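You operate a simulated robot arm through the tools that you are given. There is no shell and no other tool. Be economical: measure what you need, move in short steps, check, and stop when the job is done.

You run a simulated robot arm. Do the job below in one go: nothing can be reset, and whatever is moved stays where it is left.

TASK
Pin the marked disc at its orange mark and stand the green stub in it.
Fine: pull the orange pin out, turn the disc, push the pin in again. Where these are worked on the way, their far stop is far enough and under half their travel is too little: orange pin.

The check looks at the end state, three seconds after you hand in, the way a careful person would. Anything else that was tipped, shoved, dropped, spilled or broken makes it a failure.

THE ROBOT
A 7-joint arm with a two-finger parallel gripper, fixed in place. Base frame: the origin is at the foot of the arm, x ahead of it, y to its left, z up; the work surface is at about z = 80. Readings come in cm, degrees, newtons and seconds.
With the tool pointing down near the work surface it reaches from about 30 to 70 cm from the base axis. Its first joint turns from -66.0 to 66.0 degrees. Payload 1.57 kg.
Tool frame: the origin (TCP) lies between the finger pads and is the grasp point; the fingertips stand 3 cm ahead of it; z points along the fingers, y is the line along which they close. Largest opening 11 cm; finger width 2.4, thickness 1.2; the body of the gripper, 4.8 by 11.2 cm, starts 7.8 cm behind the TCP.
Orientation is that of the tool frame in the base frame, as [roll, pitch, yaw] about the fixed x, y, z axes, in that order (R = Rz(yaw) Ry(pitch) Rx(roll)). With the fingers straight down and closing along the base's y, the tool's x points along the base's -x, its y along +y and its z along -z.

THE INTERFACE
- The arm moves only by the tool nudge_tool. Its argument "plan" is a list of rows, each a list of 7 numbers: the shift along the tool's x, y, z in cm, then the turn, a rotation vector about the tool's x, y, z in degrees, then the opening, from 0 (shut) to 1 (fully open). In form: [[tx, ty, tz, ax, ay, az, fingers], ...]. A call has 1 to 10 rows; each row is the pose to reach, as a shift and turn from the pose commanded when the call began, along the tool's axes at that moment. Rows are played at 5 a second. More than 5 cm and 8.6 degrees between two rows, or a gripper value outside its range, and nothing of the call is played. A pose out of reach is approached as far as the arm can. The call stops where the force on the tool passes 70 N (or 10 N more than at its start, if that is more) or the arm is blocked; 0.2 s more then pass. Each finger travels about 10.8 cm/s and halts on what it meets, pressing with about 25 N; the grip force reading is that of the motor and also rises with nothing between the fingers. The clock runs only during rows and for 0.2 s after the last one: add rows that repeat a pose to give the fingers time. The reply holds the time, the measured pose of the TCP, the force on the tool along the base axes, the opening and the grip force, in the units named above and with some noise, with the torque about the TCP (base axes, N m) and any sound that the robot's microphone picked up.
- Cameras (640 x 400 px; columns grow to the right, rows downward): "scene" is fixed at [15.59, -40.16, 140.37]; the picture's right is [0.79, -0.62, 0.00], its down [-0.43, -0.55, -0.72] and it looks along [0.44, 0.57, -0.69] (base axes); focal length 370 px, centre (320, 200). "wrist" rides on the gripper at [7, 1.6, -14.1] in the tool frame; the picture's right is [-0.23, 0.97, 0.00], its down [-0.86, -0.20, -0.48] and it looks along [-0.47, -0.11, 0.88] (tool axes); focal length 222 px, centre (320, 200). There is no depth. A picture from a camera that has moved, and an enlarged one, comes with that camera's place and axes in the base frame and with its lens. The place of the scene camera against the robot may be out by one fixed shift of up to 2.5 cm in any direction.
- snapshot(camera): a new picture of that camera. It takes no simulated time.
- enlarge(camera, box): a new picture of the part [left, top, right, bottom] of that camera's present view, enlarged. It takes no simulated time.
- hand_in(): hands the job in; it is judged then, once.

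Go step by step. Nothing tells you positions but the pictures and the camera data: compare them with the known pose of the tool, close in by small moves and look again before you grip or let go. The budget is 120 turns and 76 pictures, counting those below and the enlarged ones. Unless the task says otherwise, let go and move clear before handing in, and close with one line.

The tools are called by a JSON object that holds its "op" and its "data". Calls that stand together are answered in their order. nudge_tool: Moves the arm, as the interface text tells. Its arguments: {"type":"object","properties":{"plan":{"type":"array","items":{"type":"array","items":{"type":"number"}}}},"required":["plan"]} The other tools are called the same way: snapshot (camera) takes a picture; enlarge (camera, box) takes an enlarged picture of a part of a camera's view; hand_in () hands the job in.

At the start:

```text
time_s: 0.0
ee_pos: [35.8, -10.33, 108.36]
orientation: [-179.9, -0.1, -180.0]
ft_force: [0.3, 0.4, 0.2]
moment: [-0.02, -0.03, -0.02]
grip_width: 11.04
grip_force: 0.0
```

scene: 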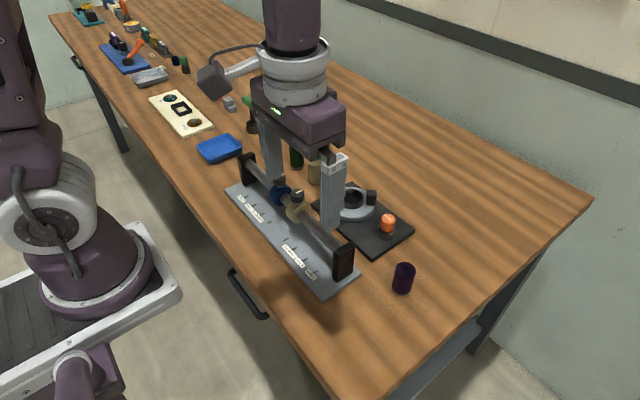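
wrist: 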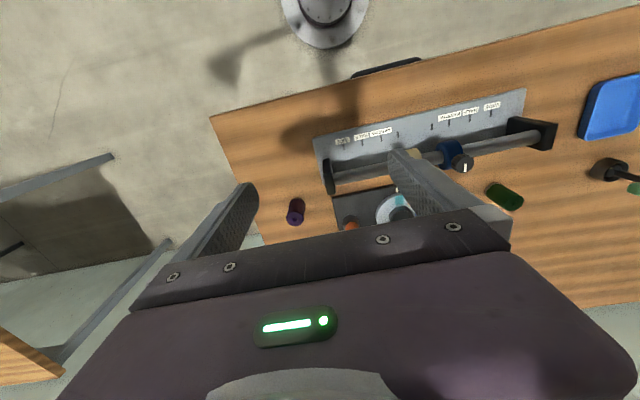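

I see a slider rail in front and, behind it, a dark plate with a ring/disc and an orange pin. I'll enlarge that area first.

{"op": "enlarge", "data": {"camera": "scene", "box": [280, 140, 440, 300]}}

{"op": "enlarge", "data": {"camera": "scene", "box": [60, 0, 280, 140]}}

{"op": "enlarge", "data": {"camera": "wrist", "box": [270, 80, 560, 260]}}

```text
2.50 times, centred on (360, 220) of scene
camera zoom: at [15.59, -40.16, 140.37], right [0.79, -0.62, 0.0], down [-0.43, -0.55, -0.72], along [0.44, 0.57, -0.69], focal length 926 px, centre (220, 150)
```

zoom: 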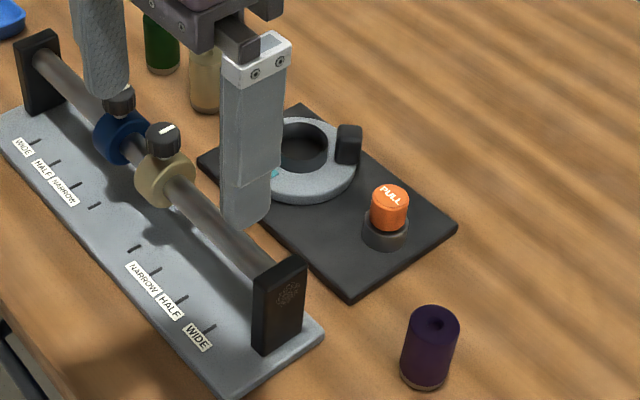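

```text
2.86 times, centred on (170, 70) of scene
camera zoom: at [15.59, -40.16, 140.37], right [0.79, -0.62, 0.0], down [-0.43, -0.55, -0.72], along [0.44, 0.57, -0.69], focal length 1059 px, centre (749, 571)
```

zoom: 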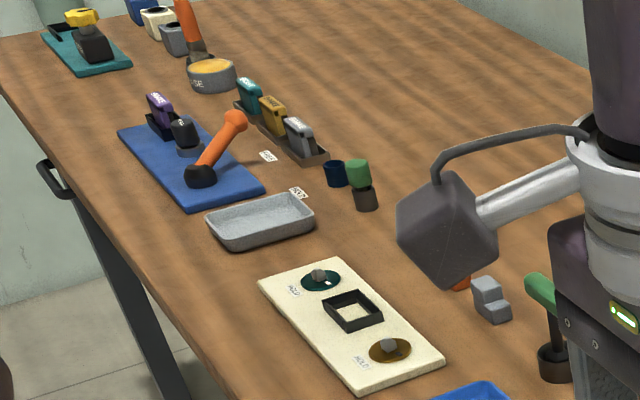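

```text
2.21 times, centred on (415, 170) of wrist
camera zoom: at [28.78, -8.75, 122.5], right [0.23, 0.97, 0.0], down [0.86, -0.2, 0.48], along [0.47, -0.11, -0.88], focal length 490 px, centre (110, 266)
```

zoom: 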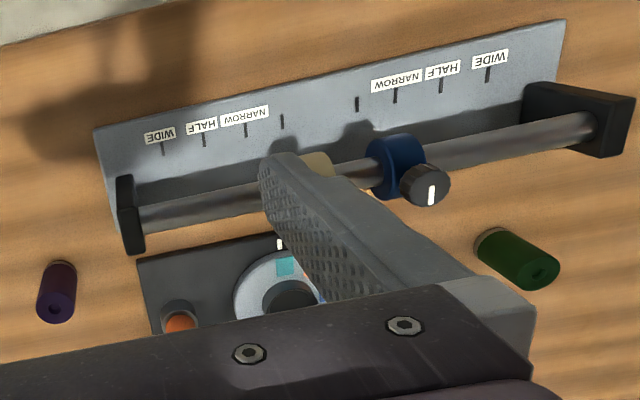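

The disc, with its lug, sits at about (58, 3). The pin is at about (58, -8), and the green stub is near (56, 22). I'll move above the disc for a better look.

{"op": "nudge_tool", "data": {"plan": [[-3, 2, 0, 0, 0, 0, 1], [-6, 4, 0, 0, 0, 0, 1], [-9, 6, 0, 0, 0, 0, 1], [-12, 8, 0, 0, 0, 0, 1], [-15, 9, 0, 0, 0, 0, 1], [-15, 9, 0, 0, 0, 0, 1]]}}

{"op": "snapshot", "data": {"camera": "wrist"}}

{"op": "snapshot", "data": {"camera": "scene"}}

```text
time_s: 1.4
ee_pos: [50.69, -1.29, 108.09]
orientation: [-179.9, 0.0, 180.0]
ft_force: [0.1, -0.7, 0.0]
moment: [-0.01, 0.02, 0.05]
grip_width: 10.98
grip_force: 0.0
```

```text
70 pictures are left
camera wrist: at [43.81, 0.27, 122.41], right [0.23, 0.97, 0.0], down [0.86, -0.2, 0.48], along [0.47, -0.11, -0.88], focal length 222 px, centre (320, 200)
```

wrist: 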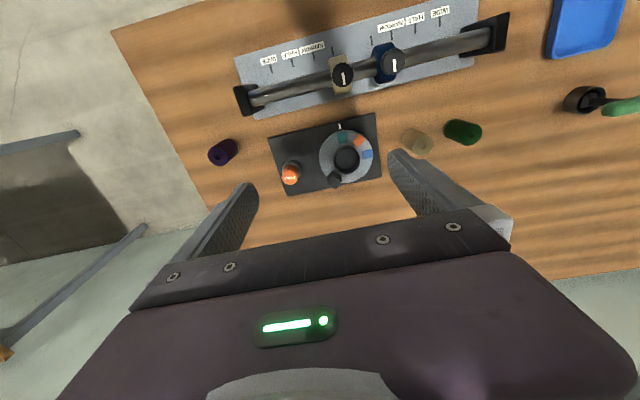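

```text
69 pictures are left
```

scene: 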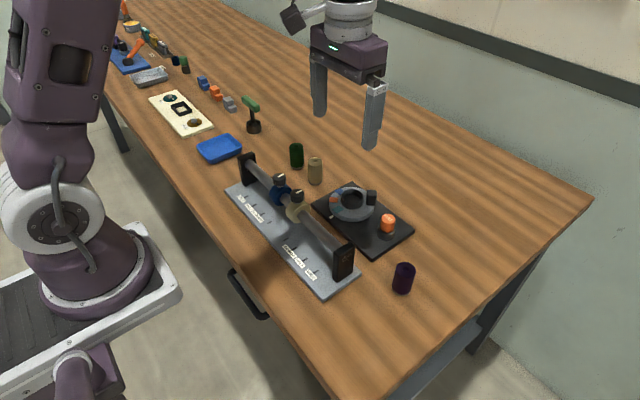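

{"op": "enlarge", "data": {"camera": "wrist", "box": [260, 100, 400, 200]}}

{"op": "enlarge", "data": {"camera": "scene", "box": [280, 140, 420, 260]}}

{"op": "enlarge", "data": {"camera": "wrist", "box": [200, 80, 500, 200]}}

```text
4.00 times, centred on (330, 150) of wrist
camera zoom: at [43.81, 0.27, 122.41], right [0.23, 0.97, 0.0], down [0.86, -0.2, 0.48], along [0.47, -0.11, -0.88], focal length 888 px, centre (280, 400)
```

zoom: 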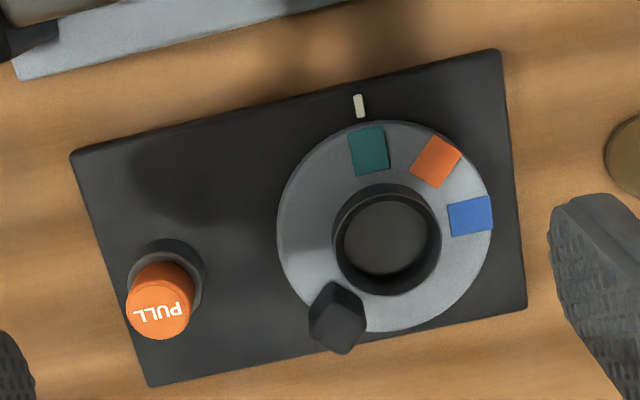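

```text
3.33 times, centred on (350, 200) of scene
camera zoom: at [15.6, -40.16, 140.37], right [0.79, -0.62, 0.0], down [-0.43, -0.55, -0.72], along [0.44, 0.57, -0.69], focal length 1235 px, centre (220, 200)
```

zoom: 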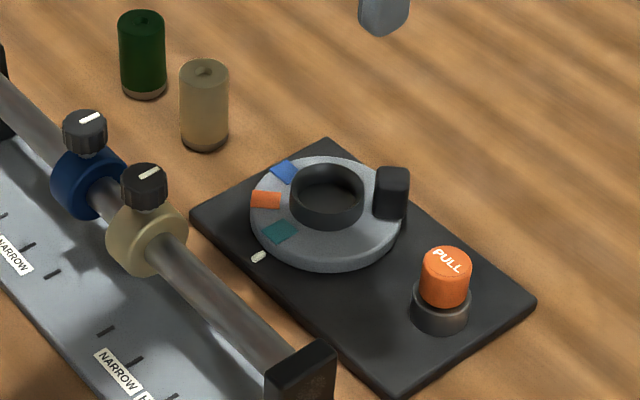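

```text
2.13 times, centred on (350, 140) of wrist
camera zoom: at [43.81, 0.27, 122.41], right [0.23, 0.97, 0.0], down [0.86, -0.2, 0.48], along [0.47, -0.11, -0.88], focal length 474 px, centre (256, 328)
```

zoom: 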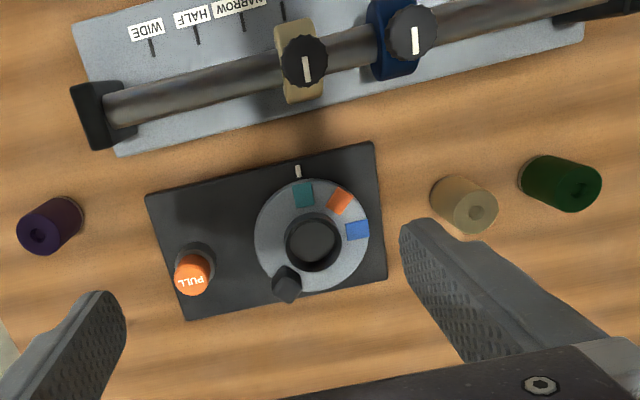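

The white index is on the disc's -x side, teal is at the index now, and orange is about 45° away. The disc must turn about +45° seen from above, after the pin at about (57.6, -8.3) is pulled. I'll go above the pin.

{"op": "nudge_tool", "data": {"plan": [[-3.5, -3.5, 0, 0, 0, 0, 0.5], [-6.9, -7.05, 0, 0, 0, 0, 0.5], [-6.9, -7.05, 4, 0, 0, 0, 0.5], [-6.9, -7.05, 8, 0, 0, 0, 0.5], [-6.9, -7.05, 12, 0, 0, 0, 0.5], [-6.9, -7.05, 15, 0, 0, 0, 0.5], [-6.9, -7.05, 15, 0, 0, 0, 0.5]]}}

{"op": "snapshot", "data": {"camera": "wrist"}}

{"op": "enlarge", "data": {"camera": "scene", "box": [310, 120, 450, 260]}}

```text
time_s: 3.0
ee_pos: [57.71, -8.48, 93.11]
orientation: [180.0, 0.0, 180.0]
ft_force: [-0.1, 0.2, -0.6]
moment: [-0.03, -0.01, 0.0]
grip_width: 5.52
grip_force: 0.0
```

```text
65 pictures are left
camera wrist: at [50.78, -6.86, 107.4], right [0.23, 0.97, 0.0], down [0.85, -0.2, 0.48], along [0.47, -0.11, -0.88], focal length 222 px, centre (320, 200)
```

wrist: 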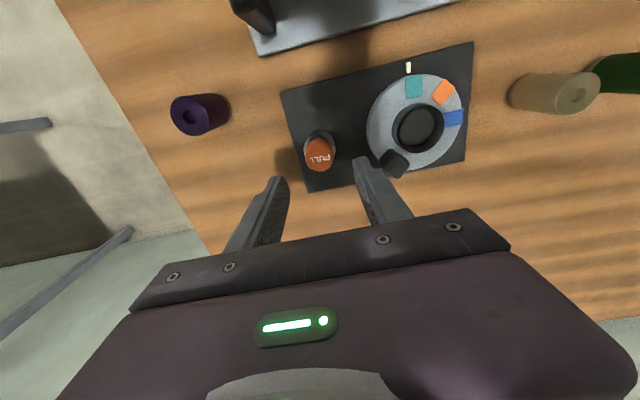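

```text
2.86 times, centred on (380, 190) of scene
camera zoom: at [15.59, -40.16, 140.37], right [0.79, -0.62, 0.0], down [-0.43, -0.55, -0.72], along [0.44, 0.57, -0.69], focal length 1059 px, centre (149, 229)
```

zoom: 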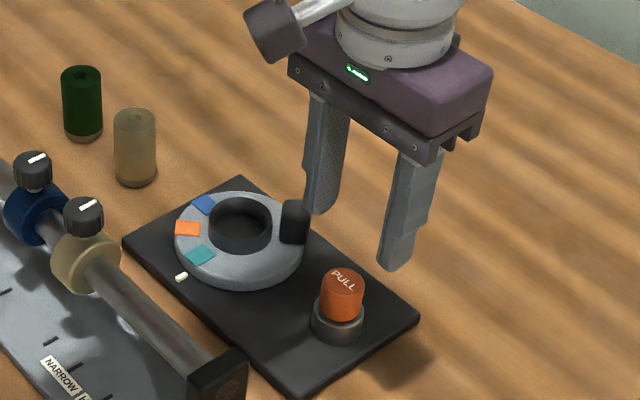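

The fingers are aligned over the pin cap, whose top is at about z 86, and the pin's x is nearer 57.1. I'll descend.

{"op": "nudge_tool", "data": {"plan": [[0.6, 0.05, 3, 0, 0, 0, 0.5], [0.6, 0.05, 6.3, 0, 0, 0, 0.5], [0.6, 0.05, 6.3, 0, 0, 0, 0.5]]}}

{"op": "enlarge", "data": {"camera": "wrist", "box": [220, 60, 480, 260]}}

{"op": "enlarge", "data": {"camera": "scene", "box": [310, 140, 450, 260]}}

```text
time_s: 3.8
ee_pos: [56.89, -8.48, 86.75]
orientation: [-180.0, 0.0, 180.0]
ft_force: [1.0, 0.3, 0.2]
moment: [0.02, 0.0, 0.01]
grip_width: 5.51
grip_force: 0.0
```

```text
2.00 times, centred on (350, 160) of wrist
camera zoom: at [49.89, -6.84, 101.08], right [0.23, 0.97, 0.0], down [0.85, -0.2, 0.48], along [0.47, -0.11, -0.88], focal length 444 px, centre (260, 280)
```

zoom: 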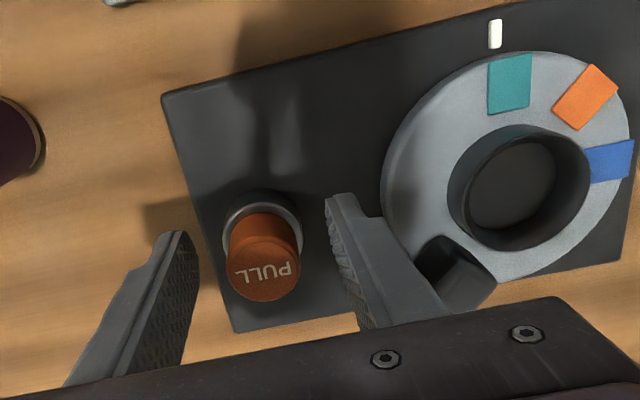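

```text
3.33 times, centred on (380, 200) of scene
camera zoom: at [15.59, -40.16, 140.37], right [0.79, -0.62, 0.0], down [-0.43, -0.55, -0.72], along [0.44, 0.57, -0.69], focal length 1235 px, centre (120, 200)
```

zoom: 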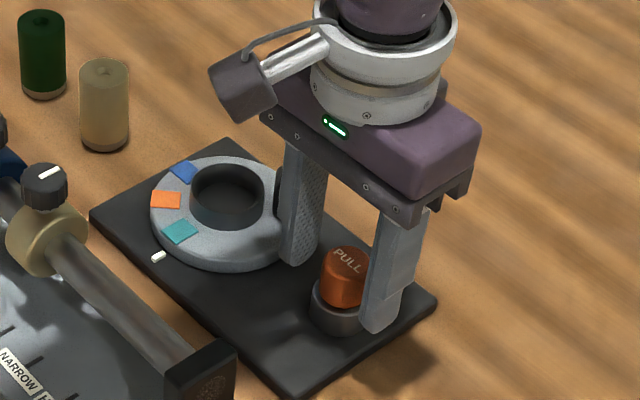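

Cap lies between the fingers. I'll shift x slightly and close.

{"op": "nudge_tool", "data": {"plan": [[-0.3, 0, 0, 0, 0, 0, 0.5], [-0.3, 0, 0, 0, 0, 0, 0.35], [-0.3, 0, 0, 0, 0, 0, 0.2], [-0.3, 0, 0, 0, 0, 0, 0.15], [-0.3, 0, 0, 0, 0, 0, 0.15]]}}

{"op": "enlarge", "data": {"camera": "scene", "box": [310, 140, 450, 260]}}

```text
time_s: 5.0
ee_pos: [57.15, -8.48, 86.77]
orientation: [179.9, 0.0, 180.0]
ft_force: [1.0, 0.7, -0.5]
moment: [0.01, -0.03, -0.01]
grip_width: 2.81
grip_force: 39.0
```

```text
3.33 times, centred on (380, 200) of scene
camera zoom: at [15.6, -40.16, 140.37], right [0.79, -0.62, 0.0], down [-0.43, -0.55, -0.72], along [0.44, 0.57, -0.69], focal length 1235 px, centre (120, 200)
```

zoom: 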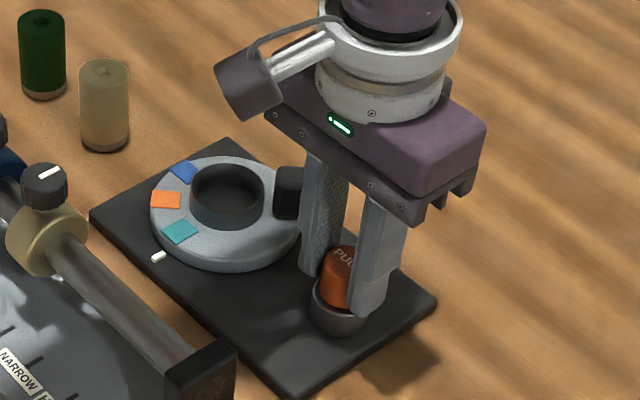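

Gripped, 2.8 cm wide. Next I'll pull up in small steps.

{"op": "nudge_tool", "data": {"plan": [[0, 0, -0.4, 0, 0, 0, 0.15], [0, 0, -0.8, 0, 0, 0, 0.15], [0, 0, -1.2, 0, 0, 0, 0.15], [0, 0, -1.2, 0, 0, 0, 0.15]]}}

{"op": "enlarge", "data": {"camera": "scene", "box": [310, 140, 450, 260]}}

```text
time_s: 6.0
ee_pos: [57.18, -8.59, 88.06]
orientation: [180.0, -0.1, 179.9]
ft_force: [-14.1, -5.5, -1.0]
moment: [-0.18, 0.73, -0.03]
grip_width: 2.79
grip_force: 38.2
```

```text
3.33 times, centred on (380, 200) of scene
camera zoom: at [15.56, -40.18, 140.37], right [0.79, -0.62, 0.0], down [-0.43, -0.55, -0.72], along [0.45, 0.57, -0.69], focal length 1235 px, centre (120, 200)
```

zoom: 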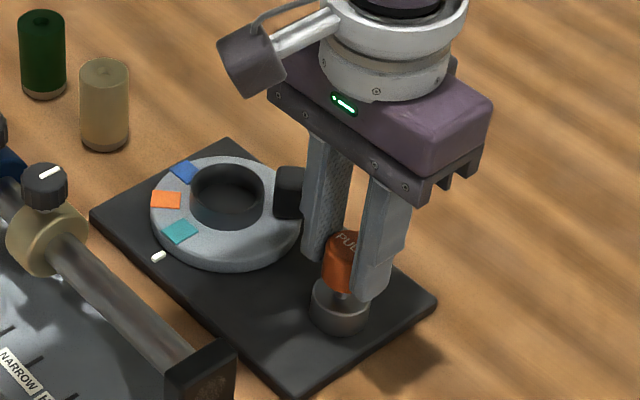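

The pin is rising on a thin shaft. I'll ease sideways slightly to relieve the side load and continue up.

{"op": "nudge_tool", "data": {"plan": [[0.15, -0.05, 0, 0, 0, 0, 0.15], [0.15, -0.05, -0.4, 0, 0, 0, 0.15], [0.15, -0.05, -0.8, 0, 0, 0, 0.15], [0.15, -0.05, -0.8, 0, 0, 0, 0.15]]}}

```text
time_s: 7.0
ee_pos: [57.08, -8.44, 88.85]
orientation: [-180.0, -0.2, -180.0]
ft_force: [0.1, -6.2, -36.1]
moment: [-0.2, 0.14, -0.02]
grip_width: 2.8
grip_force: 38.2
```

{"op": "enlarge", "data": {"camera": "scene", "box": [340, 160, 440, 240]}}

{"op": "nudge_tool", "data": {"plan": [[0, 0, -0.2, 0, 0, 0, 0.15], [0, 0, -0.2, 0, 0, 0, 0.15]]}}

{"op": "enlarge", "data": {"camera": "scene", "box": [340, 160, 440, 240]}}

```text
5.00 times, centred on (390, 200) of scene
camera zoom: at [15.66, -40.19, 140.36], right [0.79, -0.62, 0.0], down [-0.43, -0.55, -0.72], along [0.44, 0.57, -0.69], focal length 1853 px, centre (-30, 200)
```

zoom: 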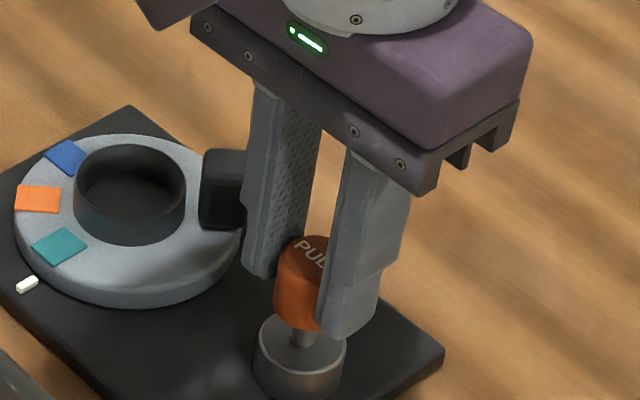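

```text
time_s: 7.6
ee_pos: [57.21, -8.62, 89.01]
orientation: [180.0, -0.1, -180.0]
ft_force: [-4.2, -7.9, -35.8]
moment: [-0.21, 0.25, -0.02]
grip_width: 2.8
grip_force: 38.1
```

```text
5.00 times, centred on (390, 200) of scene
camera zoom: at [15.65, -40.19, 140.36], right [0.79, -0.62, 0.0], down [-0.43, -0.55, -0.72], along [0.44, 0.57, -0.69], focal length 1853 px, centre (-30, 200)
```

zoom: 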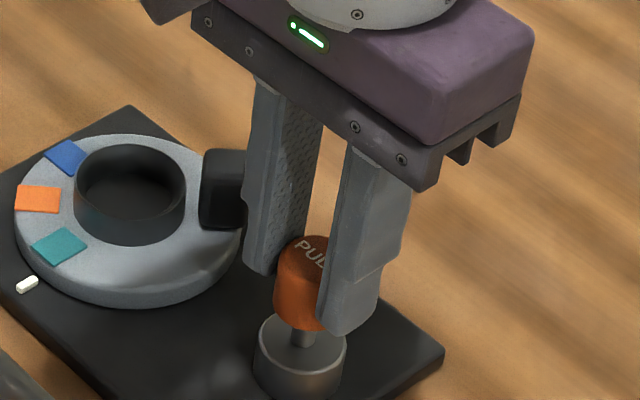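

The pin is at its upper stop: the fingers slip and the cap no longer rises. I'll release and see whether it stays up.

{"op": "nudge_tool", "data": {"plan": [[0, 0, 0, 0, 0, 0, 0.3], [0, 0, 0, 0, 0, 0, 0.45], [0, 0, 0, 0, 0, 0, 0.45], [0, 0, -4, 0, 0, 0, 0.45], [0, 0, -8, 0, 0, 0, 0.45], [0, 0, -8, 0, 0, 0, 0.45]]}}

{"op": "enlarge", "data": {"camera": "scene", "box": [310, 140, 450, 260]}}

{"op": "enlarge", "data": {"camera": "wrist", "box": [260, 40, 500, 200]}}

```text
time_s: 9.0
ee_pos: [57.27, -8.58, 97.41]
orientation: [-180.0, 0.1, 180.0]
ft_force: [-0.7, 0.0, -0.1]
moment: [0.02, 0.02, -0.03]
grip_width: 4.94
grip_force: 0.1
```

```text
3.33 times, centred on (380, 200) of scene
camera zoom: at [15.59, -40.16, 140.37], right [0.79, -0.62, 0.0], down [-0.43, -0.55, -0.72], along [0.44, 0.57, -0.69], focal length 1235 px, centre (120, 200)
```

zoom: 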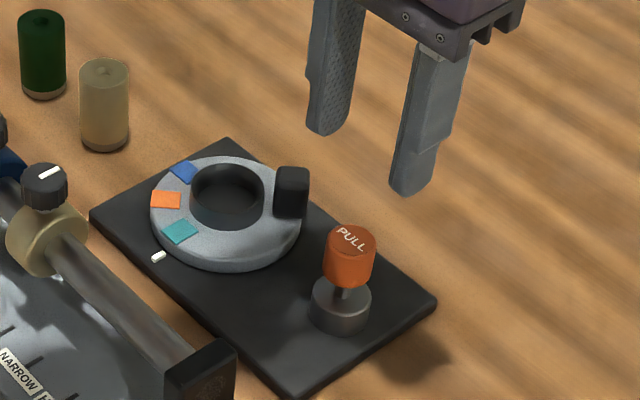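

```text
2.50 times, centred on (380, 120) of wrist
camera zoom: at [50.36, -6.91, 111.52], right [0.23, 0.97, 0.0], down [0.86, -0.2, 0.48], along [0.47, -0.11, -0.88], focal length 555 px, centre (170, 400)
```

zoom: 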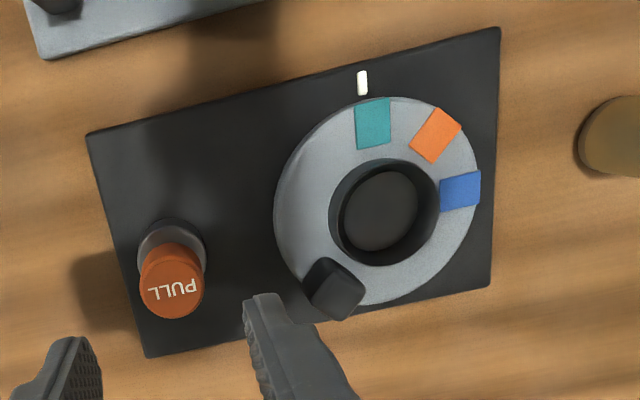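

The pin stays up. Next is the lug at about (60.3, -1.0), on the disc centred at (57.35, 1.95). I'll go above it with the gripper yawed 45° so the fingers close tangentially.

{"op": "nudge_tool", "data": {"plan": [[-0.6, 1.3, 0, 0, 0, 7.5, 0.4], [-1.2, 2.6, 0, 0, 0, 15, 0.4], [-1.8, 3.9, 0, 0, 0, 22.5, 0.4], [-2.4, 5.2, 0, 0, 0, 30, 0.4], [-3.0, 6.5, 0, 0, 0, 37.5, 0.4], [-3.3, 7.3, 0, 0, 0, 45, 0.4], [-3.3, 7.3, 3, 0, 0, 45, 0.4], [-3.3, 7.3, 6, 0, 0, 45, 0.4], [-3.3, 7.3, 6, 0, 0, 45, 0.4]]}}

{"op": "enlarge", "data": {"camera": "wrist", "box": [220, 60, 460, 220]}}

{"op": "enlarge", "data": {"camera": "scene", "box": [310, 140, 450, 260]}}

```text
time_s: 11.0
ee_pos: [60.43, -1.0, 91.07]
orientation: [-179.9, 0.0, 135.0]
ft_force: [0.5, -0.5, -0.3]
moment: [0.0, 0.0, -0.03]
grip_width: 4.41
grip_force: 0.2
```

```text
2.50 times, centred on (340, 140) of wrist
camera zoom: at [56.72, 5.01, 105.33], right [0.85, 0.53, 0.0], down [0.46, -0.75, 0.48], along [0.25, -0.41, -0.88], focal length 555 px, centre (270, 350)
```

zoom: 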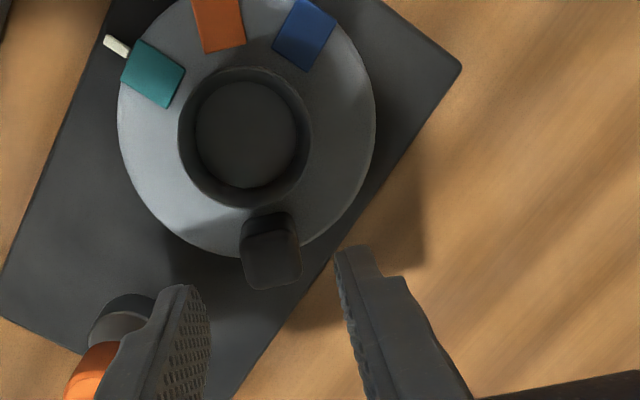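

```text
3.33 times, centred on (380, 200) of scene
camera zoom: at [15.6, -40.16, 140.37], right [0.79, -0.62, 0.0], down [-0.43, -0.55, -0.72], along [0.44, 0.57, -0.69], focal length 1235 px, centre (120, 200)
```

zoom: 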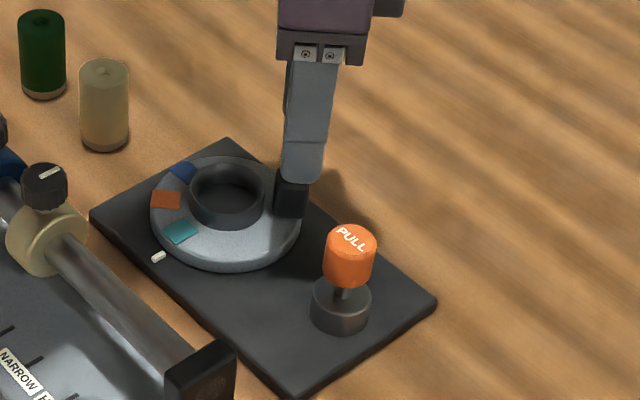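

The fingers straddle the lug. I'll move slightly outward and descend.

{"op": "nudge_tool", "data": {"plan": [[-0.4, 0, 2, 0, 0, 0, 0.4], [-0.4, 0, 4.1, 0, 0, 0, 0.4], [-0.4, 0, 4.1, 0, 0, 0, 0.4]]}}

{"op": "enlarge", "data": {"camera": "wrist", "box": [220, 60, 460, 220]}}

{"op": "enlarge", "data": {"camera": "scene", "box": [310, 140, 450, 260]}}

```text
time_s: 11.8
ee_pos: [60.75, -1.44, 87.17]
orientation: [-180.0, -0.1, 135.0]
ft_force: [-0.1, 0.0, -1.0]
moment: [0.0, 0.03, 0.01]
grip_width: 4.42
grip_force: 0.1
```

```text
2.50 times, centred on (340, 140) of wrist
camera zoom: at [57.03, 4.65, 101.3], right [0.85, 0.53, 0.0], down [0.46, -0.75, 0.48], along [0.25, -0.41, -0.88], focal length 555 px, centre (270, 350)
```

zoom: 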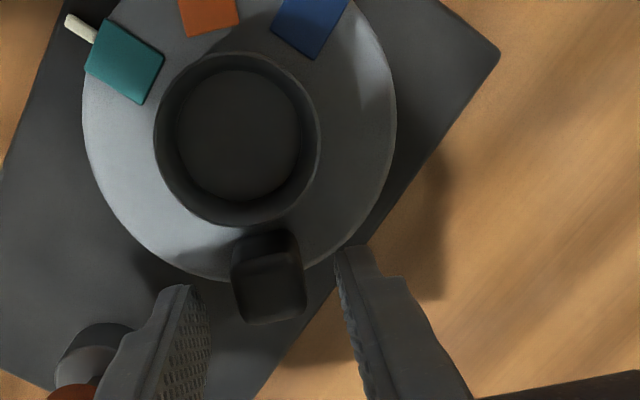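

```text
3.33 times, centred on (380, 200) of scene
camera zoom: at [15.59, -40.16, 140.37], right [0.79, -0.62, 0.0], down [-0.43, -0.55, -0.72], along [0.44, 0.57, -0.69], focal length 1235 px, centre (120, 200)
```

zoom: 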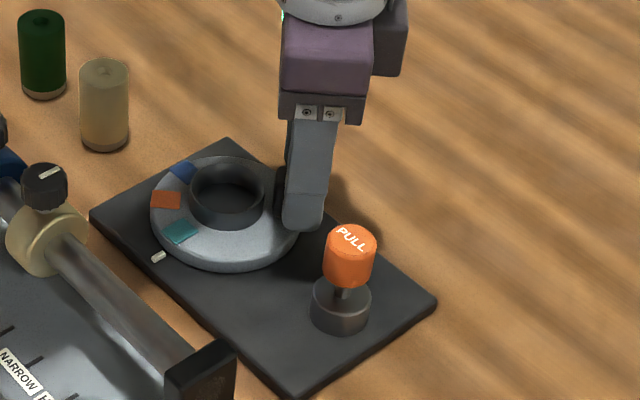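

{"op": "nudge_tool", "data": {"plan": [[0.3, 0.1, 0.1, 0, 0, 0, 0.4], [0.3, 0.1, 0.1, 0, 0, 0, 0.3], [0.3, 0.1, 0.1, 0, 0, 0, 0.2], [0.3, 0.1, 0.1, 0, 0, 0, 0.1], [0.3, 0.1, 0.1, 0, 0, 0, 0.1], [0.3, 0.1, 0.1, 0, 0, 0, 0.1]]}}

{"op": "enlarge", "data": {"camera": "wrist", "box": [220, 60, 460, 220]}}

```text
time_s: 13.2
ee_pos: [60.55, -1.15, 86.95]
orientation: [180.0, 0.0, 134.9]
ft_force: [1.3, 2.4, -0.7]
moment: [-0.12, -0.16, -0.06]
grip_width: 2.17
grip_force: 34.5
```

```text
2.50 times, centred on (340, 140) of wrist
camera zoom: at [56.87, 4.97, 101.22], right [0.85, 0.53, 0.0], down [0.46, -0.75, 0.48], along [0.25, -0.41, -0.88], focal length 555 px, centre (270, 350)
```

zoom: 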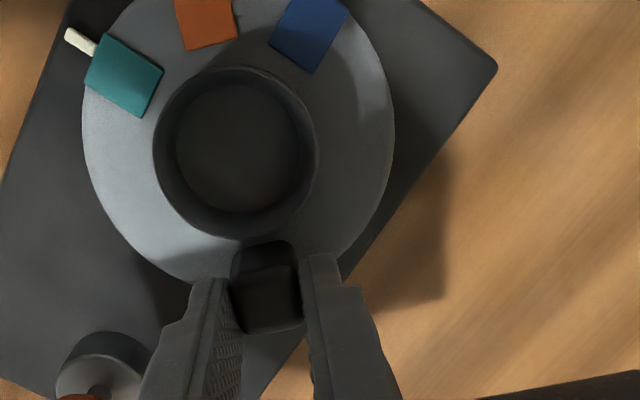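

Lug gripped. I'll turn the first 15° along the arc and check forces.

{"op": "nudge_tool", "data": {"plan": [[0.01, 0.292, 0, 0, 0, -3.75, 0.1], [0.038, 0.582, 0, 0, 0, -7.5, 0.1], [0.086, 0.87, 0, 0, 0, -11.25, 0.1], [0.152, 1.154, 0, 0, 0, -15, 0.1], [0.152, 1.154, 0, 0, 0, -15, 0.1]]}}

{"op": "enlarge", "data": {"camera": "wrist", "box": [220, 60, 460, 220]}}

```text
time_s: 14.4
ee_pos: [61.4, -0.33, 86.99]
orientation: [179.9, 0.0, 150.0]
ft_force: [-2.0, 8.5, 13.8]
moment: [0.19, 0.41, -0.25]
grip_width: 2.19
grip_force: 35.0
```

```text
2.50 times, centred on (340, 140) of wrist
camera zoom: at [56.11, 4.68, 101.22], right [0.68, 0.73, 0.0], down [0.64, -0.6, 0.48], along [0.35, -0.33, -0.88], focal length 555 px, centre (270, 350)
```

zoom: 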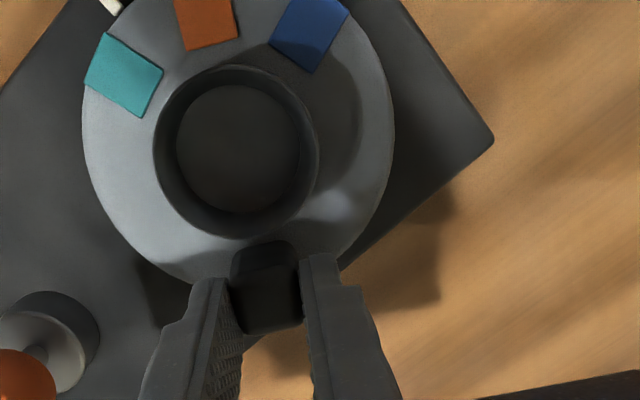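

Turning cleanly with small forces. I'll do another 30°.

{"op": "nudge_tool", "data": {"plan": [[0.01, 0.292, 0, 0, 0, -3.75, 0.1], [0.038, 0.582, 0, 0, 0, -7.5, 0.1], [0.086, 0.87, 0, 0, 0, -11.25, 0.1], [0.152, 1.154, 0, 0, 0, -15, 0.1], [0.237, 1.433, 0, 0, 0, -18.75, 0.1], [0.34, 1.707, 0, 0, 0, -22.5, 0.1], [0.46, 1.972, 0, 0, 0, -26.25, 0.1], [0.598, 2.23, 0, 0, 0, -30, 0.1], [0.598, 2.23, 0, 0, 0, -30, 0.1]]}}

{"op": "snapshot", "data": {"camera": "wrist"}}

{"op": "enlarge", "data": {"camera": "scene", "box": [310, 140, 410, 220]}}

```text
time_s: 16.4
ee_pos: [61.94, 2.07, 87.07]
orientation: [-180.0, 0.0, -179.9]
ft_force: [-5.1, 0.4, 5.6]
moment: [-0.05, 0.08, -0.02]
grip_width: 2.2
grip_force: 35.3
```

```text
49 pictures are left
camera wrist: at [54.99, 3.64, 101.22], right [0.23, 0.97, 0.0], down [0.86, -0.2, 0.48], along [0.47, -0.11, -0.88], focal length 222 px, centre (320, 200)
```

wrist: 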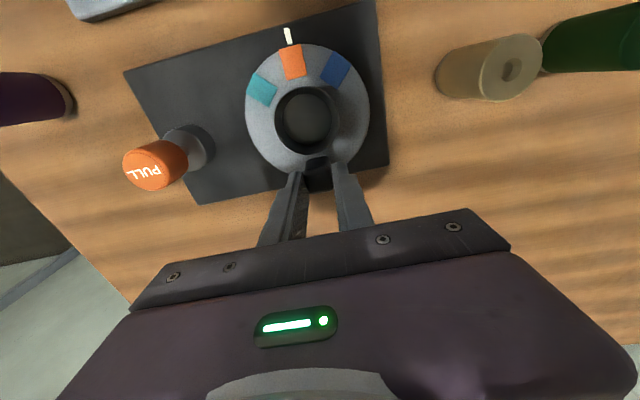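

```text
5.00 times, centred on (360, 180) of scene
camera zoom: at [15.57, -40.16, 140.38], right [0.79, -0.62, 0.0], down [-0.43, -0.55, -0.72], along [0.45, 0.57, -0.69], focal length 1853 px, centre (120, 300)
```

zoom: 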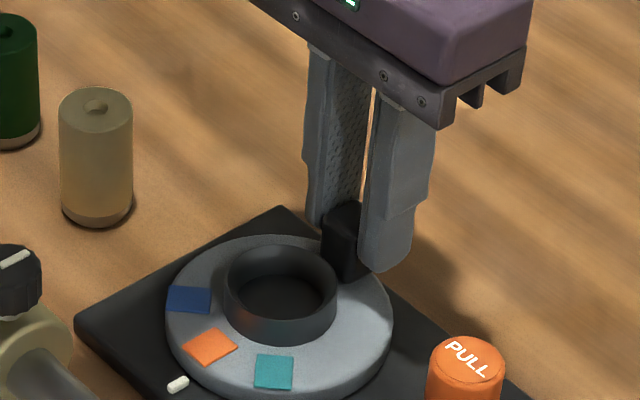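

{"op": "enlarge", "data": {"camera": "wrist", "box": [240, 20, 384, 110]}}

```text
4.44 times, centred on (312, 65) of wrist
camera zoom: at [54.99, 3.64, 101.22], right [0.23, 0.97, 0.0], down [0.86, -0.2, 0.48], along [0.47, -0.11, -0.88], focal length 987 px, centre (356, 800)
```

zoom: 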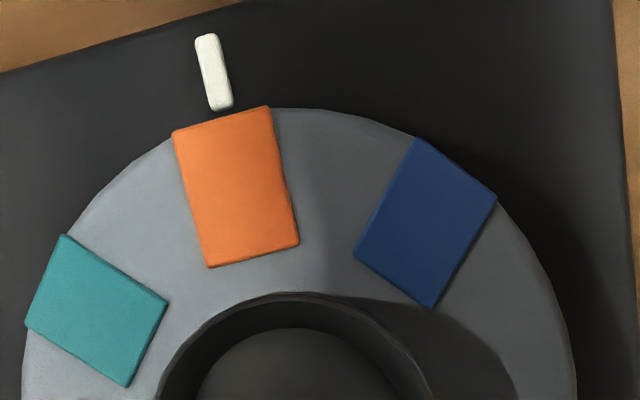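

Orange now lines up with the white index. I'll release the lug and go back above the pin.

{"op": "nudge_tool", "data": {"plan": [[0, 0, 0, 0, 0, 0, 0.3], [0, 0, 0, 0, 0, 0, 0.35], [0, 0, 0, 0, 0, 0, 0.35], [0, 0, -4, 0, 0, 0, 0.35], [0, 0, -8, 0, 0, 0, 0.35], [1.6, -3.5, -9, 0, 0, 0, 0.2], [3.2, -7, -9, 0, 0, 0, 0], [4.75, -10.55, -9, 0, 0, 0, 0], [4.75, -10.55, -9, 0, 0, 0, 0]]}}

{"op": "enlarge", "data": {"camera": "wrist", "box": [260, 40, 500, 200]}}

{"op": "enlarge", "data": {"camera": "scene", "box": [310, 140, 450, 260]}}

```text
time_s: 18.4
ee_pos: [57.43, -8.72, 95.93]
orientation: [-180.0, -0.1, -180.0]
ft_force: [0.4, -0.3, 0.9]
moment: [-0.02, -0.02, 0.0]
grip_width: 0.0
grip_force: 21.6
```

```text
2.50 times, centred on (380, 120) of wrist
camera zoom: at [50.38, -6.99, 110.17], right [0.23, 0.97, 0.0], down [0.85, -0.2, 0.48], along [0.47, -0.11, -0.88], focal length 555 px, centre (170, 400)
```

zoom: 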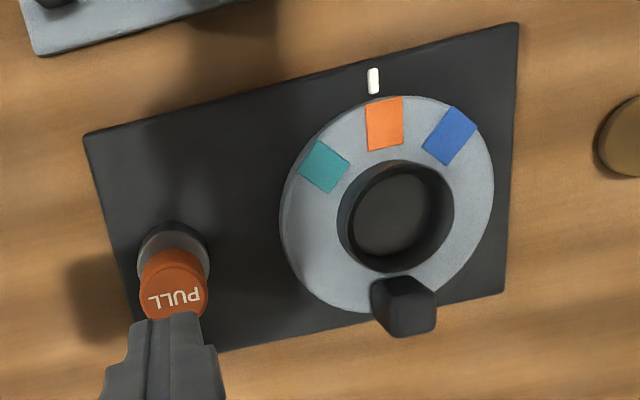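

```text
3.33 times, centred on (380, 200) of scene
camera zoom: at [15.59, -40.17, 140.37], right [0.79, -0.62, 0.0], down [-0.43, -0.55, -0.72], along [0.45, 0.57, -0.69], focal length 1235 px, centre (120, 200)
```

zoom: 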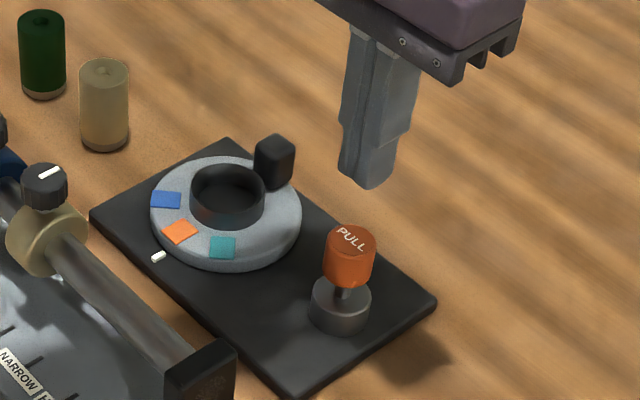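

{"op": "nudge_tool", "data": {"plan": [[0.3, 0.2, 2, 0, 0, 0, 0], [0.3, 0.2, 4, 0, 0, 0, 0], [0.3, 0.2, 4.6, 0, 0, 0, 0], [0.3, 0.2, 5.1, 0, 0, 0, 0], [0.3, 0.2, 5.6, 0, 0, 0, 0], [0.3, 0.2, 6.1, 0, 0, 0, 0], [0.3, 0.2, 6.5, 0, 0, 0, 0], [0.3, 0.2, 6.5, 0, 0, 0, 0]]}}

{"op": "enlarge", "data": {"camera": "scene", "box": [310, 140, 450, 260]}}

```text
time_s: 20.2
ee_pos: [56.89, -8.27, 89.44]
orientation: [-180.0, 0.0, 180.0]
ft_force: [0.1, 0.5, -0.7]
moment: [0.02, 0.0, 0.02]
grip_width: 0.0
grip_force: 21.0
```

```text
3.33 times, centred on (380, 200) of scene
camera zoom: at [15.59, -40.17, 140.37], right [0.79, -0.62, 0.0], down [-0.43, -0.55, -0.72], along [0.44, 0.57, -0.69], focal length 1235 px, centre (120, 200)
```

zoom: 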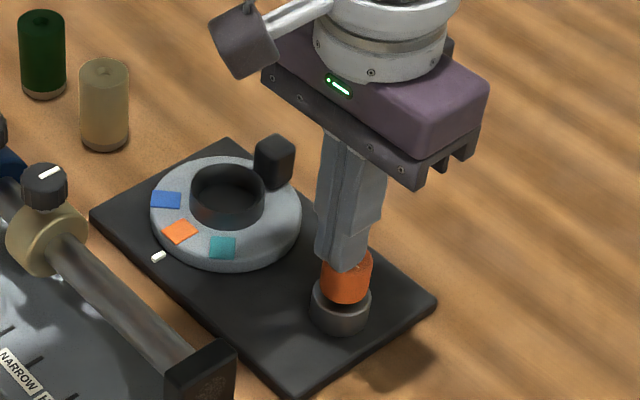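

The cap is going down under the tips. I'll continue until the stop.

{"op": "nudge_tool", "data": {"plan": [[-0.2, -0.15, 0, 0, 0, 0, 0], [-0.2, -0.15, 0.25, 0, 0, 0, 0], [-0.2, -0.15, 0.5, 0, 0, 0, 0], [-0.2, -0.15, 0.75, 0, 0, 0, 0], [-0.2, -0.15, 0.9, 0, 0, 0, 0]]}}

{"op": "enlarge", "data": {"camera": "scene", "box": [310, 140, 450, 260]}}

```text
time_s: 21.4
ee_pos: [57.11, -8.44, 88.94]
orientation: [180.0, 0.3, -180.0]
ft_force: [-13.1, 8.8, 60.8]
moment: [0.22, 0.16, -0.31]
grip_width: 0.0
grip_force: 21.1
```

```text
3.33 times, centred on (380, 200) of scene
camera zoom: at [15.45, -40.13, 140.4], right [0.79, -0.62, 0.0], down [-0.43, -0.55, -0.72], along [0.45, 0.57, -0.69], focal length 1235 px, centre (120, 200)
```

zoom: 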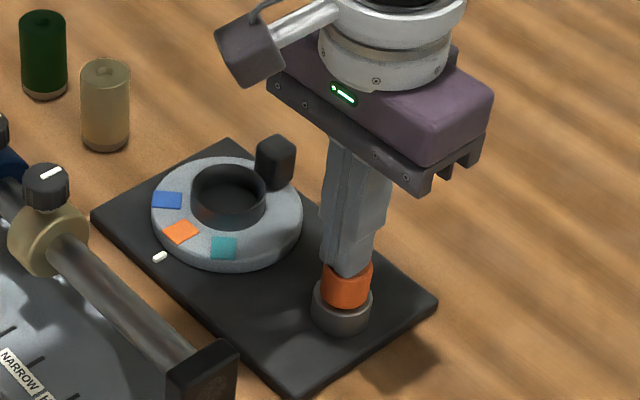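

Firm stop with the cap seated on the collar. I'll back off upward and compare.

{"op": "nudge_tool", "data": {"plan": [[0, 0, -1, 0, 0, 0, 0], [0, 0, -5, 0, 0, 0, 0], [0, 0, -10, 0, 0, 0, 0], [0, 0, -14, 0, 0, 0, 0], [0, 0, -14, 0, 0, 0, 0]]}}

{"op": "enlarge", "data": {"camera": "scene", "box": [310, 140, 450, 260]}}

{"op": "enlarge", "data": {"camera": "wrist", "box": [280, 60, 520, 200]}}

```text
time_s: 22.6
ee_pos: [56.99, -8.29, 102.56]
orientation: [180.0, 0.0, -179.9]
ft_force: [0.4, 1.0, 0.0]
moment: [-0.01, 0.0, -0.04]
grip_width: 0.01
grip_force: 21.4
```

```text
3.33 times, centred on (380, 200) of scene
camera zoom: at [15.59, -40.16, 140.37], right [0.79, -0.62, 0.0], down [-0.43, -0.55, -0.72], along [0.44, 0.57, -0.69], focal length 1235 px, centre (120, 200)
```

zoom: 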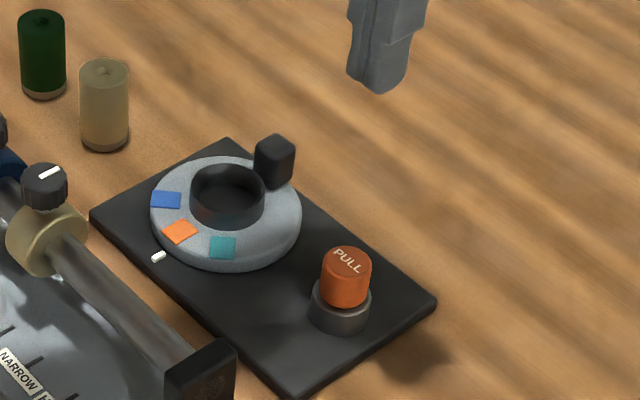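

```text
2.67 times, centred on (400, 130) of wrist
camera zoom: at [50.1, -6.75, 116.8], right [0.23, 0.97, 0.0], down [0.86, -0.2, 0.48], along [0.47, -0.11, -0.88], focal length 592 px, centre (107, 387)
```

zoom: 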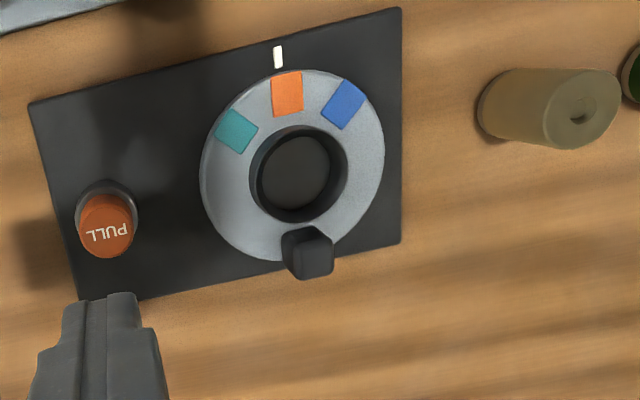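

The pin is back at its original depth, with orange at the index. Now I'll move above the green stub near (57, 22).

{"op": "nudge_tool", "data": {"plan": [[0, 4.3, 0, 0, 0, 0, 0], [0, 8.6, 0, 0, 0, 0, 0.1], [0, 12.9, 0, 0, 0, 0, 0.3], [0, 17.2, 0, 0, 0, 0, 0.5], [0, 21.5, 0, 0, 0, 0, 0.5], [0, 25.8, 0, 0, 0, 0, 0.5], [0, 30, 0, 0, 0, 0, 0.5], [0, 30, 0, 0, 0, 0, 0.5]]}}

{"op": "snapshot", "data": {"camera": "wrist"}}

{"op": "snapshot", "data": {"camera": "scene"}}

```text
time_s: 24.4
ee_pos: [56.98, 21.52, 102.75]
orientation: [180.0, 0.0, -180.0]
ft_force: [0.8, -0.6, -0.3]
moment: [-0.03, 0.01, -0.03]
grip_width: 5.51
grip_force: 0.0
```

```text
40 pictures are left
camera wrist: at [50.05, 23.17, 116.95], right [0.23, 0.97, 0.0], down [0.86, -0.2, 0.48], along [0.47, -0.11, -0.88], focal length 222 px, centre (320, 200)
```

wrist: 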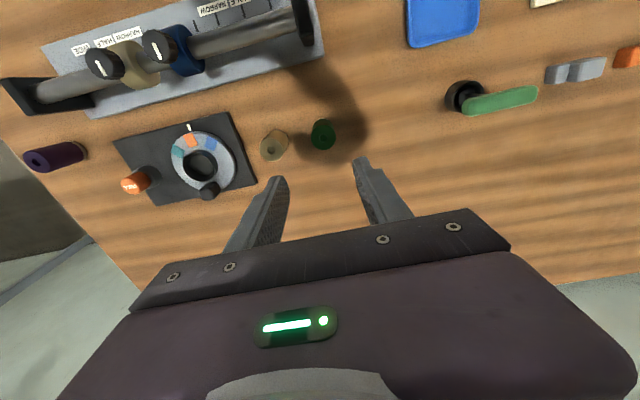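

```text
39 pictures are left
```

scene: 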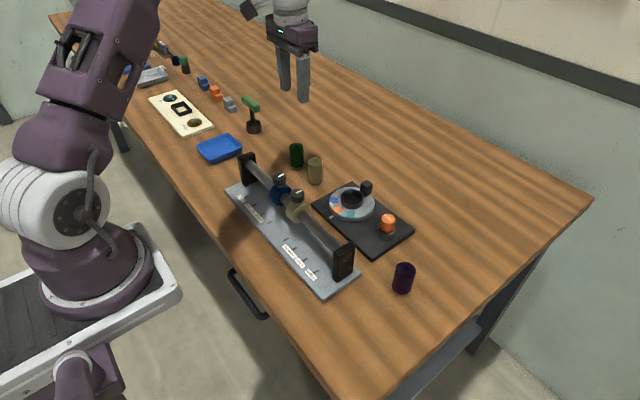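

{"op": "enlarge", "data": {"camera": "wrist", "box": [160, 100, 400, 240]}}

```text
2.67 times, centred on (280, 170) of wrist
camera zoom: at [50.05, 23.17, 116.95], right [0.23, 0.97, 0.0], down [0.86, -0.2, 0.48], along [0.47, -0.11, -0.88], focal length 592 px, centre (427, 280)
```

zoom: 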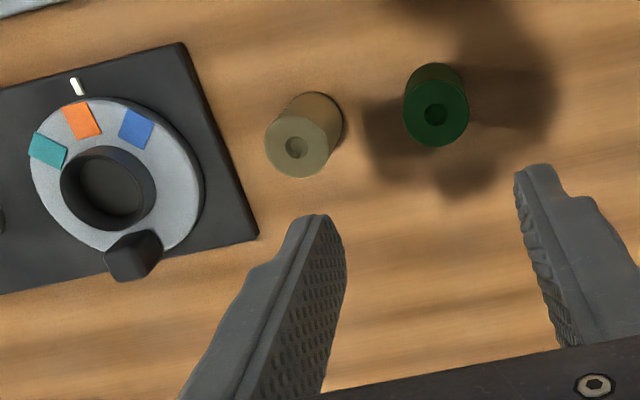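

{"op": "nudge_tool", "data": {"plan": [[-0.25, 0.33, 4, 0, 0, 0, 0.5], [-0.25, 0.33, 8, 0, 0, 0, 0.5], [-0.25, 0.33, 11.5, 0, 0, 0, 0.5], [-0.25, 0.33, 11.5, 0, 0, 0, 0.5]]}}

{"op": "enlarge", "data": {"camera": "wrist", "box": [200, 80, 440, 240]}}

{"op": "enlarge", "data": {"camera": "scene", "box": [250, 90, 370, 190]}}

```text
time_s: 25.4
ee_pos: [57.22, 21.72, 91.07]
orientation: [180.0, 0.0, 180.0]
ft_force: [-0.2, -0.5, 0.4]
moment: [0.0, 0.06, 0.02]
grip_width: 5.53
grip_force: 0.1
```

```text
2.50 times, centred on (320, 160) of wrist
camera zoom: at [50.32, 23.33, 105.38], right [0.23, 0.97, 0.0], down [0.85, -0.2, 0.48], along [0.47, -0.11, -0.88], focal length 555 px, centre (320, 300)
```

zoom: 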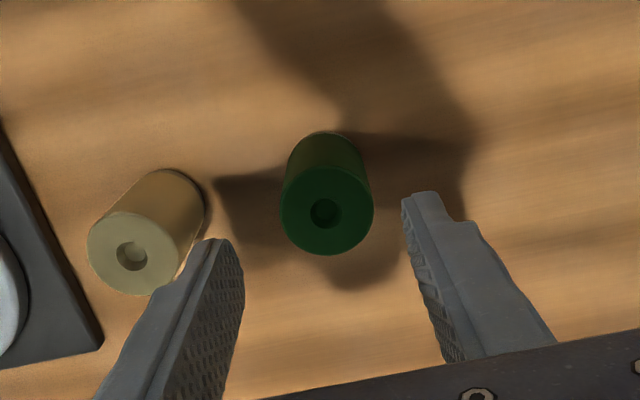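

```text
4.00 times, centred on (310, 140) of scene
camera zoom: at [15.59, -40.16, 140.37], right [0.79, -0.62, 0.0], down [-0.43, -0.55, -0.72], along [0.44, 0.57, -0.69], focal length 1482 px, centre (360, 440)
```

zoom: 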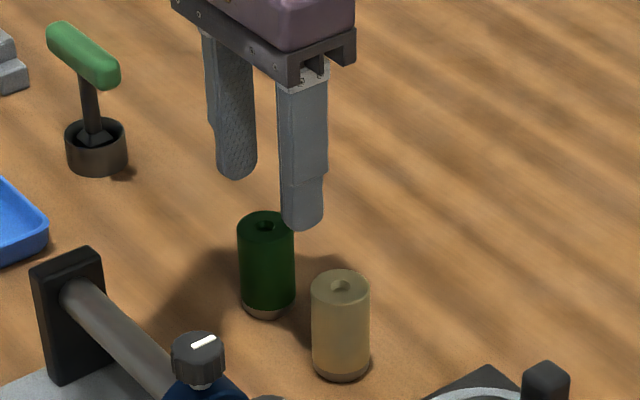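

Aligned. I'll descend to grip the upper part of the stub and close.

{"op": "nudge_tool", "data": {"plan": [[0.05, 0.2, 2, 0, 0, 0, 0.5], [0.05, 0.2, 4.4, 0, 0, 0, 0.5], [0.05, 0.2, 4.4, 0, 0, 0, 0.5], [0.05, 0.2, 4.4, 0, 0, 0, 0.38], [0.05, 0.2, 4.4, 0, 0, 0, 0.28], [0.05, 0.2, 4.4, 0, 0, 0, 0.2], [0.05, 0.2, 4.4, 0, 0, 0, 0.2]]}}

{"op": "enlarge", "data": {"camera": "wrist", "box": [200, 80, 440, 240]}}

{"op": "enlarge", "data": {"camera": "scene", "box": [250, 90, 370, 190]}}

```text
time_s: 27.0
ee_pos: [57.27, 21.96, 86.79]
orientation: [-180.0, 0.0, 179.9]
ft_force: [0.8, 1.1, 0.4]
moment: [0.02, 0.01, 0.01]
grip_width: 3.51
grip_force: 24.9
```

```text
2.50 times, centred on (320, 160) of wrist
camera zoom: at [50.38, 23.56, 100.99], right [0.23, 0.97, 0.0], down [0.86, -0.2, 0.48], along [0.47, -0.11, -0.88], focal length 555 px, centre (320, 300)
```

zoom: 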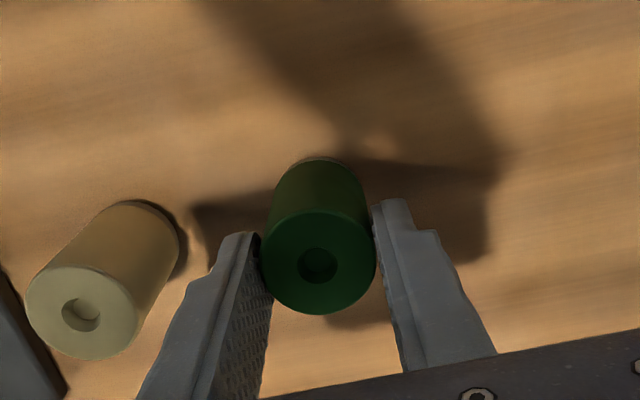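

```text
4.00 times, centred on (310, 140) of scene
camera zoom: at [15.6, -40.16, 140.37], right [0.79, -0.62, 0.0], down [-0.43, -0.55, -0.72], along [0.44, 0.57, -0.69], focal length 1482 px, centre (360, 440)
```

zoom: 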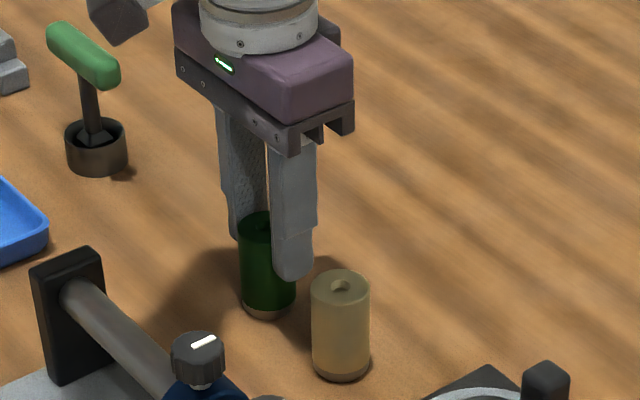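

Gripped (3.5 cm). I'll lift and carry it over the disc.

{"op": "nudge_tool", "data": {"plan": [[0, 0, -3, 0, 0, 0, 0.2], [0, 0, -7, 0, 0, 0, 0.2], [0, 0, -11, 0, 0, 0, 0.2], [-0.1, -4, -11, 0, 0, 0, 0.2], [-0.1, -8, -11, 0, 0, 0, 0.2], [-0.1, -12, -11, 0, 0, 0, 0.2], [-0.1, -16, -11, 0, 0, 0, 0.2], [-0.1, -20, -11, 0, 0, 0, 0.2], [-0.1, -20, -11, 0, 0, 0, 0.2]]}}

{"op": "enlarge", "data": {"camera": "wrist", "box": [200, 60, 440, 240]}}

{"op": "enlarge", "data": {"camera": "scene", "box": [290, 120, 410, 240]}}

```text
time_s: 29.0
ee_pos: [57.36, 1.97, 97.88]
orientation: [179.9, 0.0, -180.0]
ft_force: [0.1, -0.1, -3.6]
moment: [0.0, 0.0, -0.01]
grip_width: 3.52
grip_force: 25.5
```

```text
2.22 times, centred on (320, 150) of wrist
camera zoom: at [50.43, 3.6, 111.98], right [0.23, 0.97, 0.0], down [0.86, -0.2, 0.48], along [0.47, -0.11, -0.88], focal length 494 px, centre (320, 311)
```

zoom: 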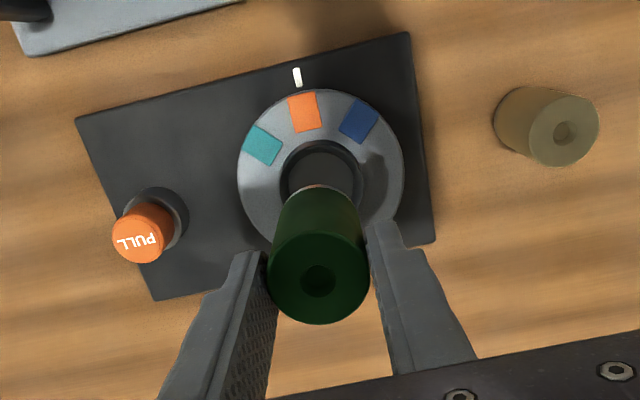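

```text
3.33 times, centred on (350, 180) of scene
camera zoom: at [15.6, -40.17, 140.37], right [0.79, -0.62, 0.0], down [-0.43, -0.55, -0.72], along [0.44, 0.57, -0.69], focal length 1235 px, centre (220, 267)
```

zoom: 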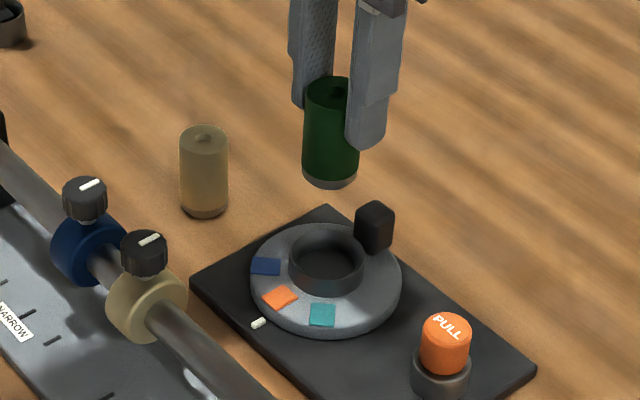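

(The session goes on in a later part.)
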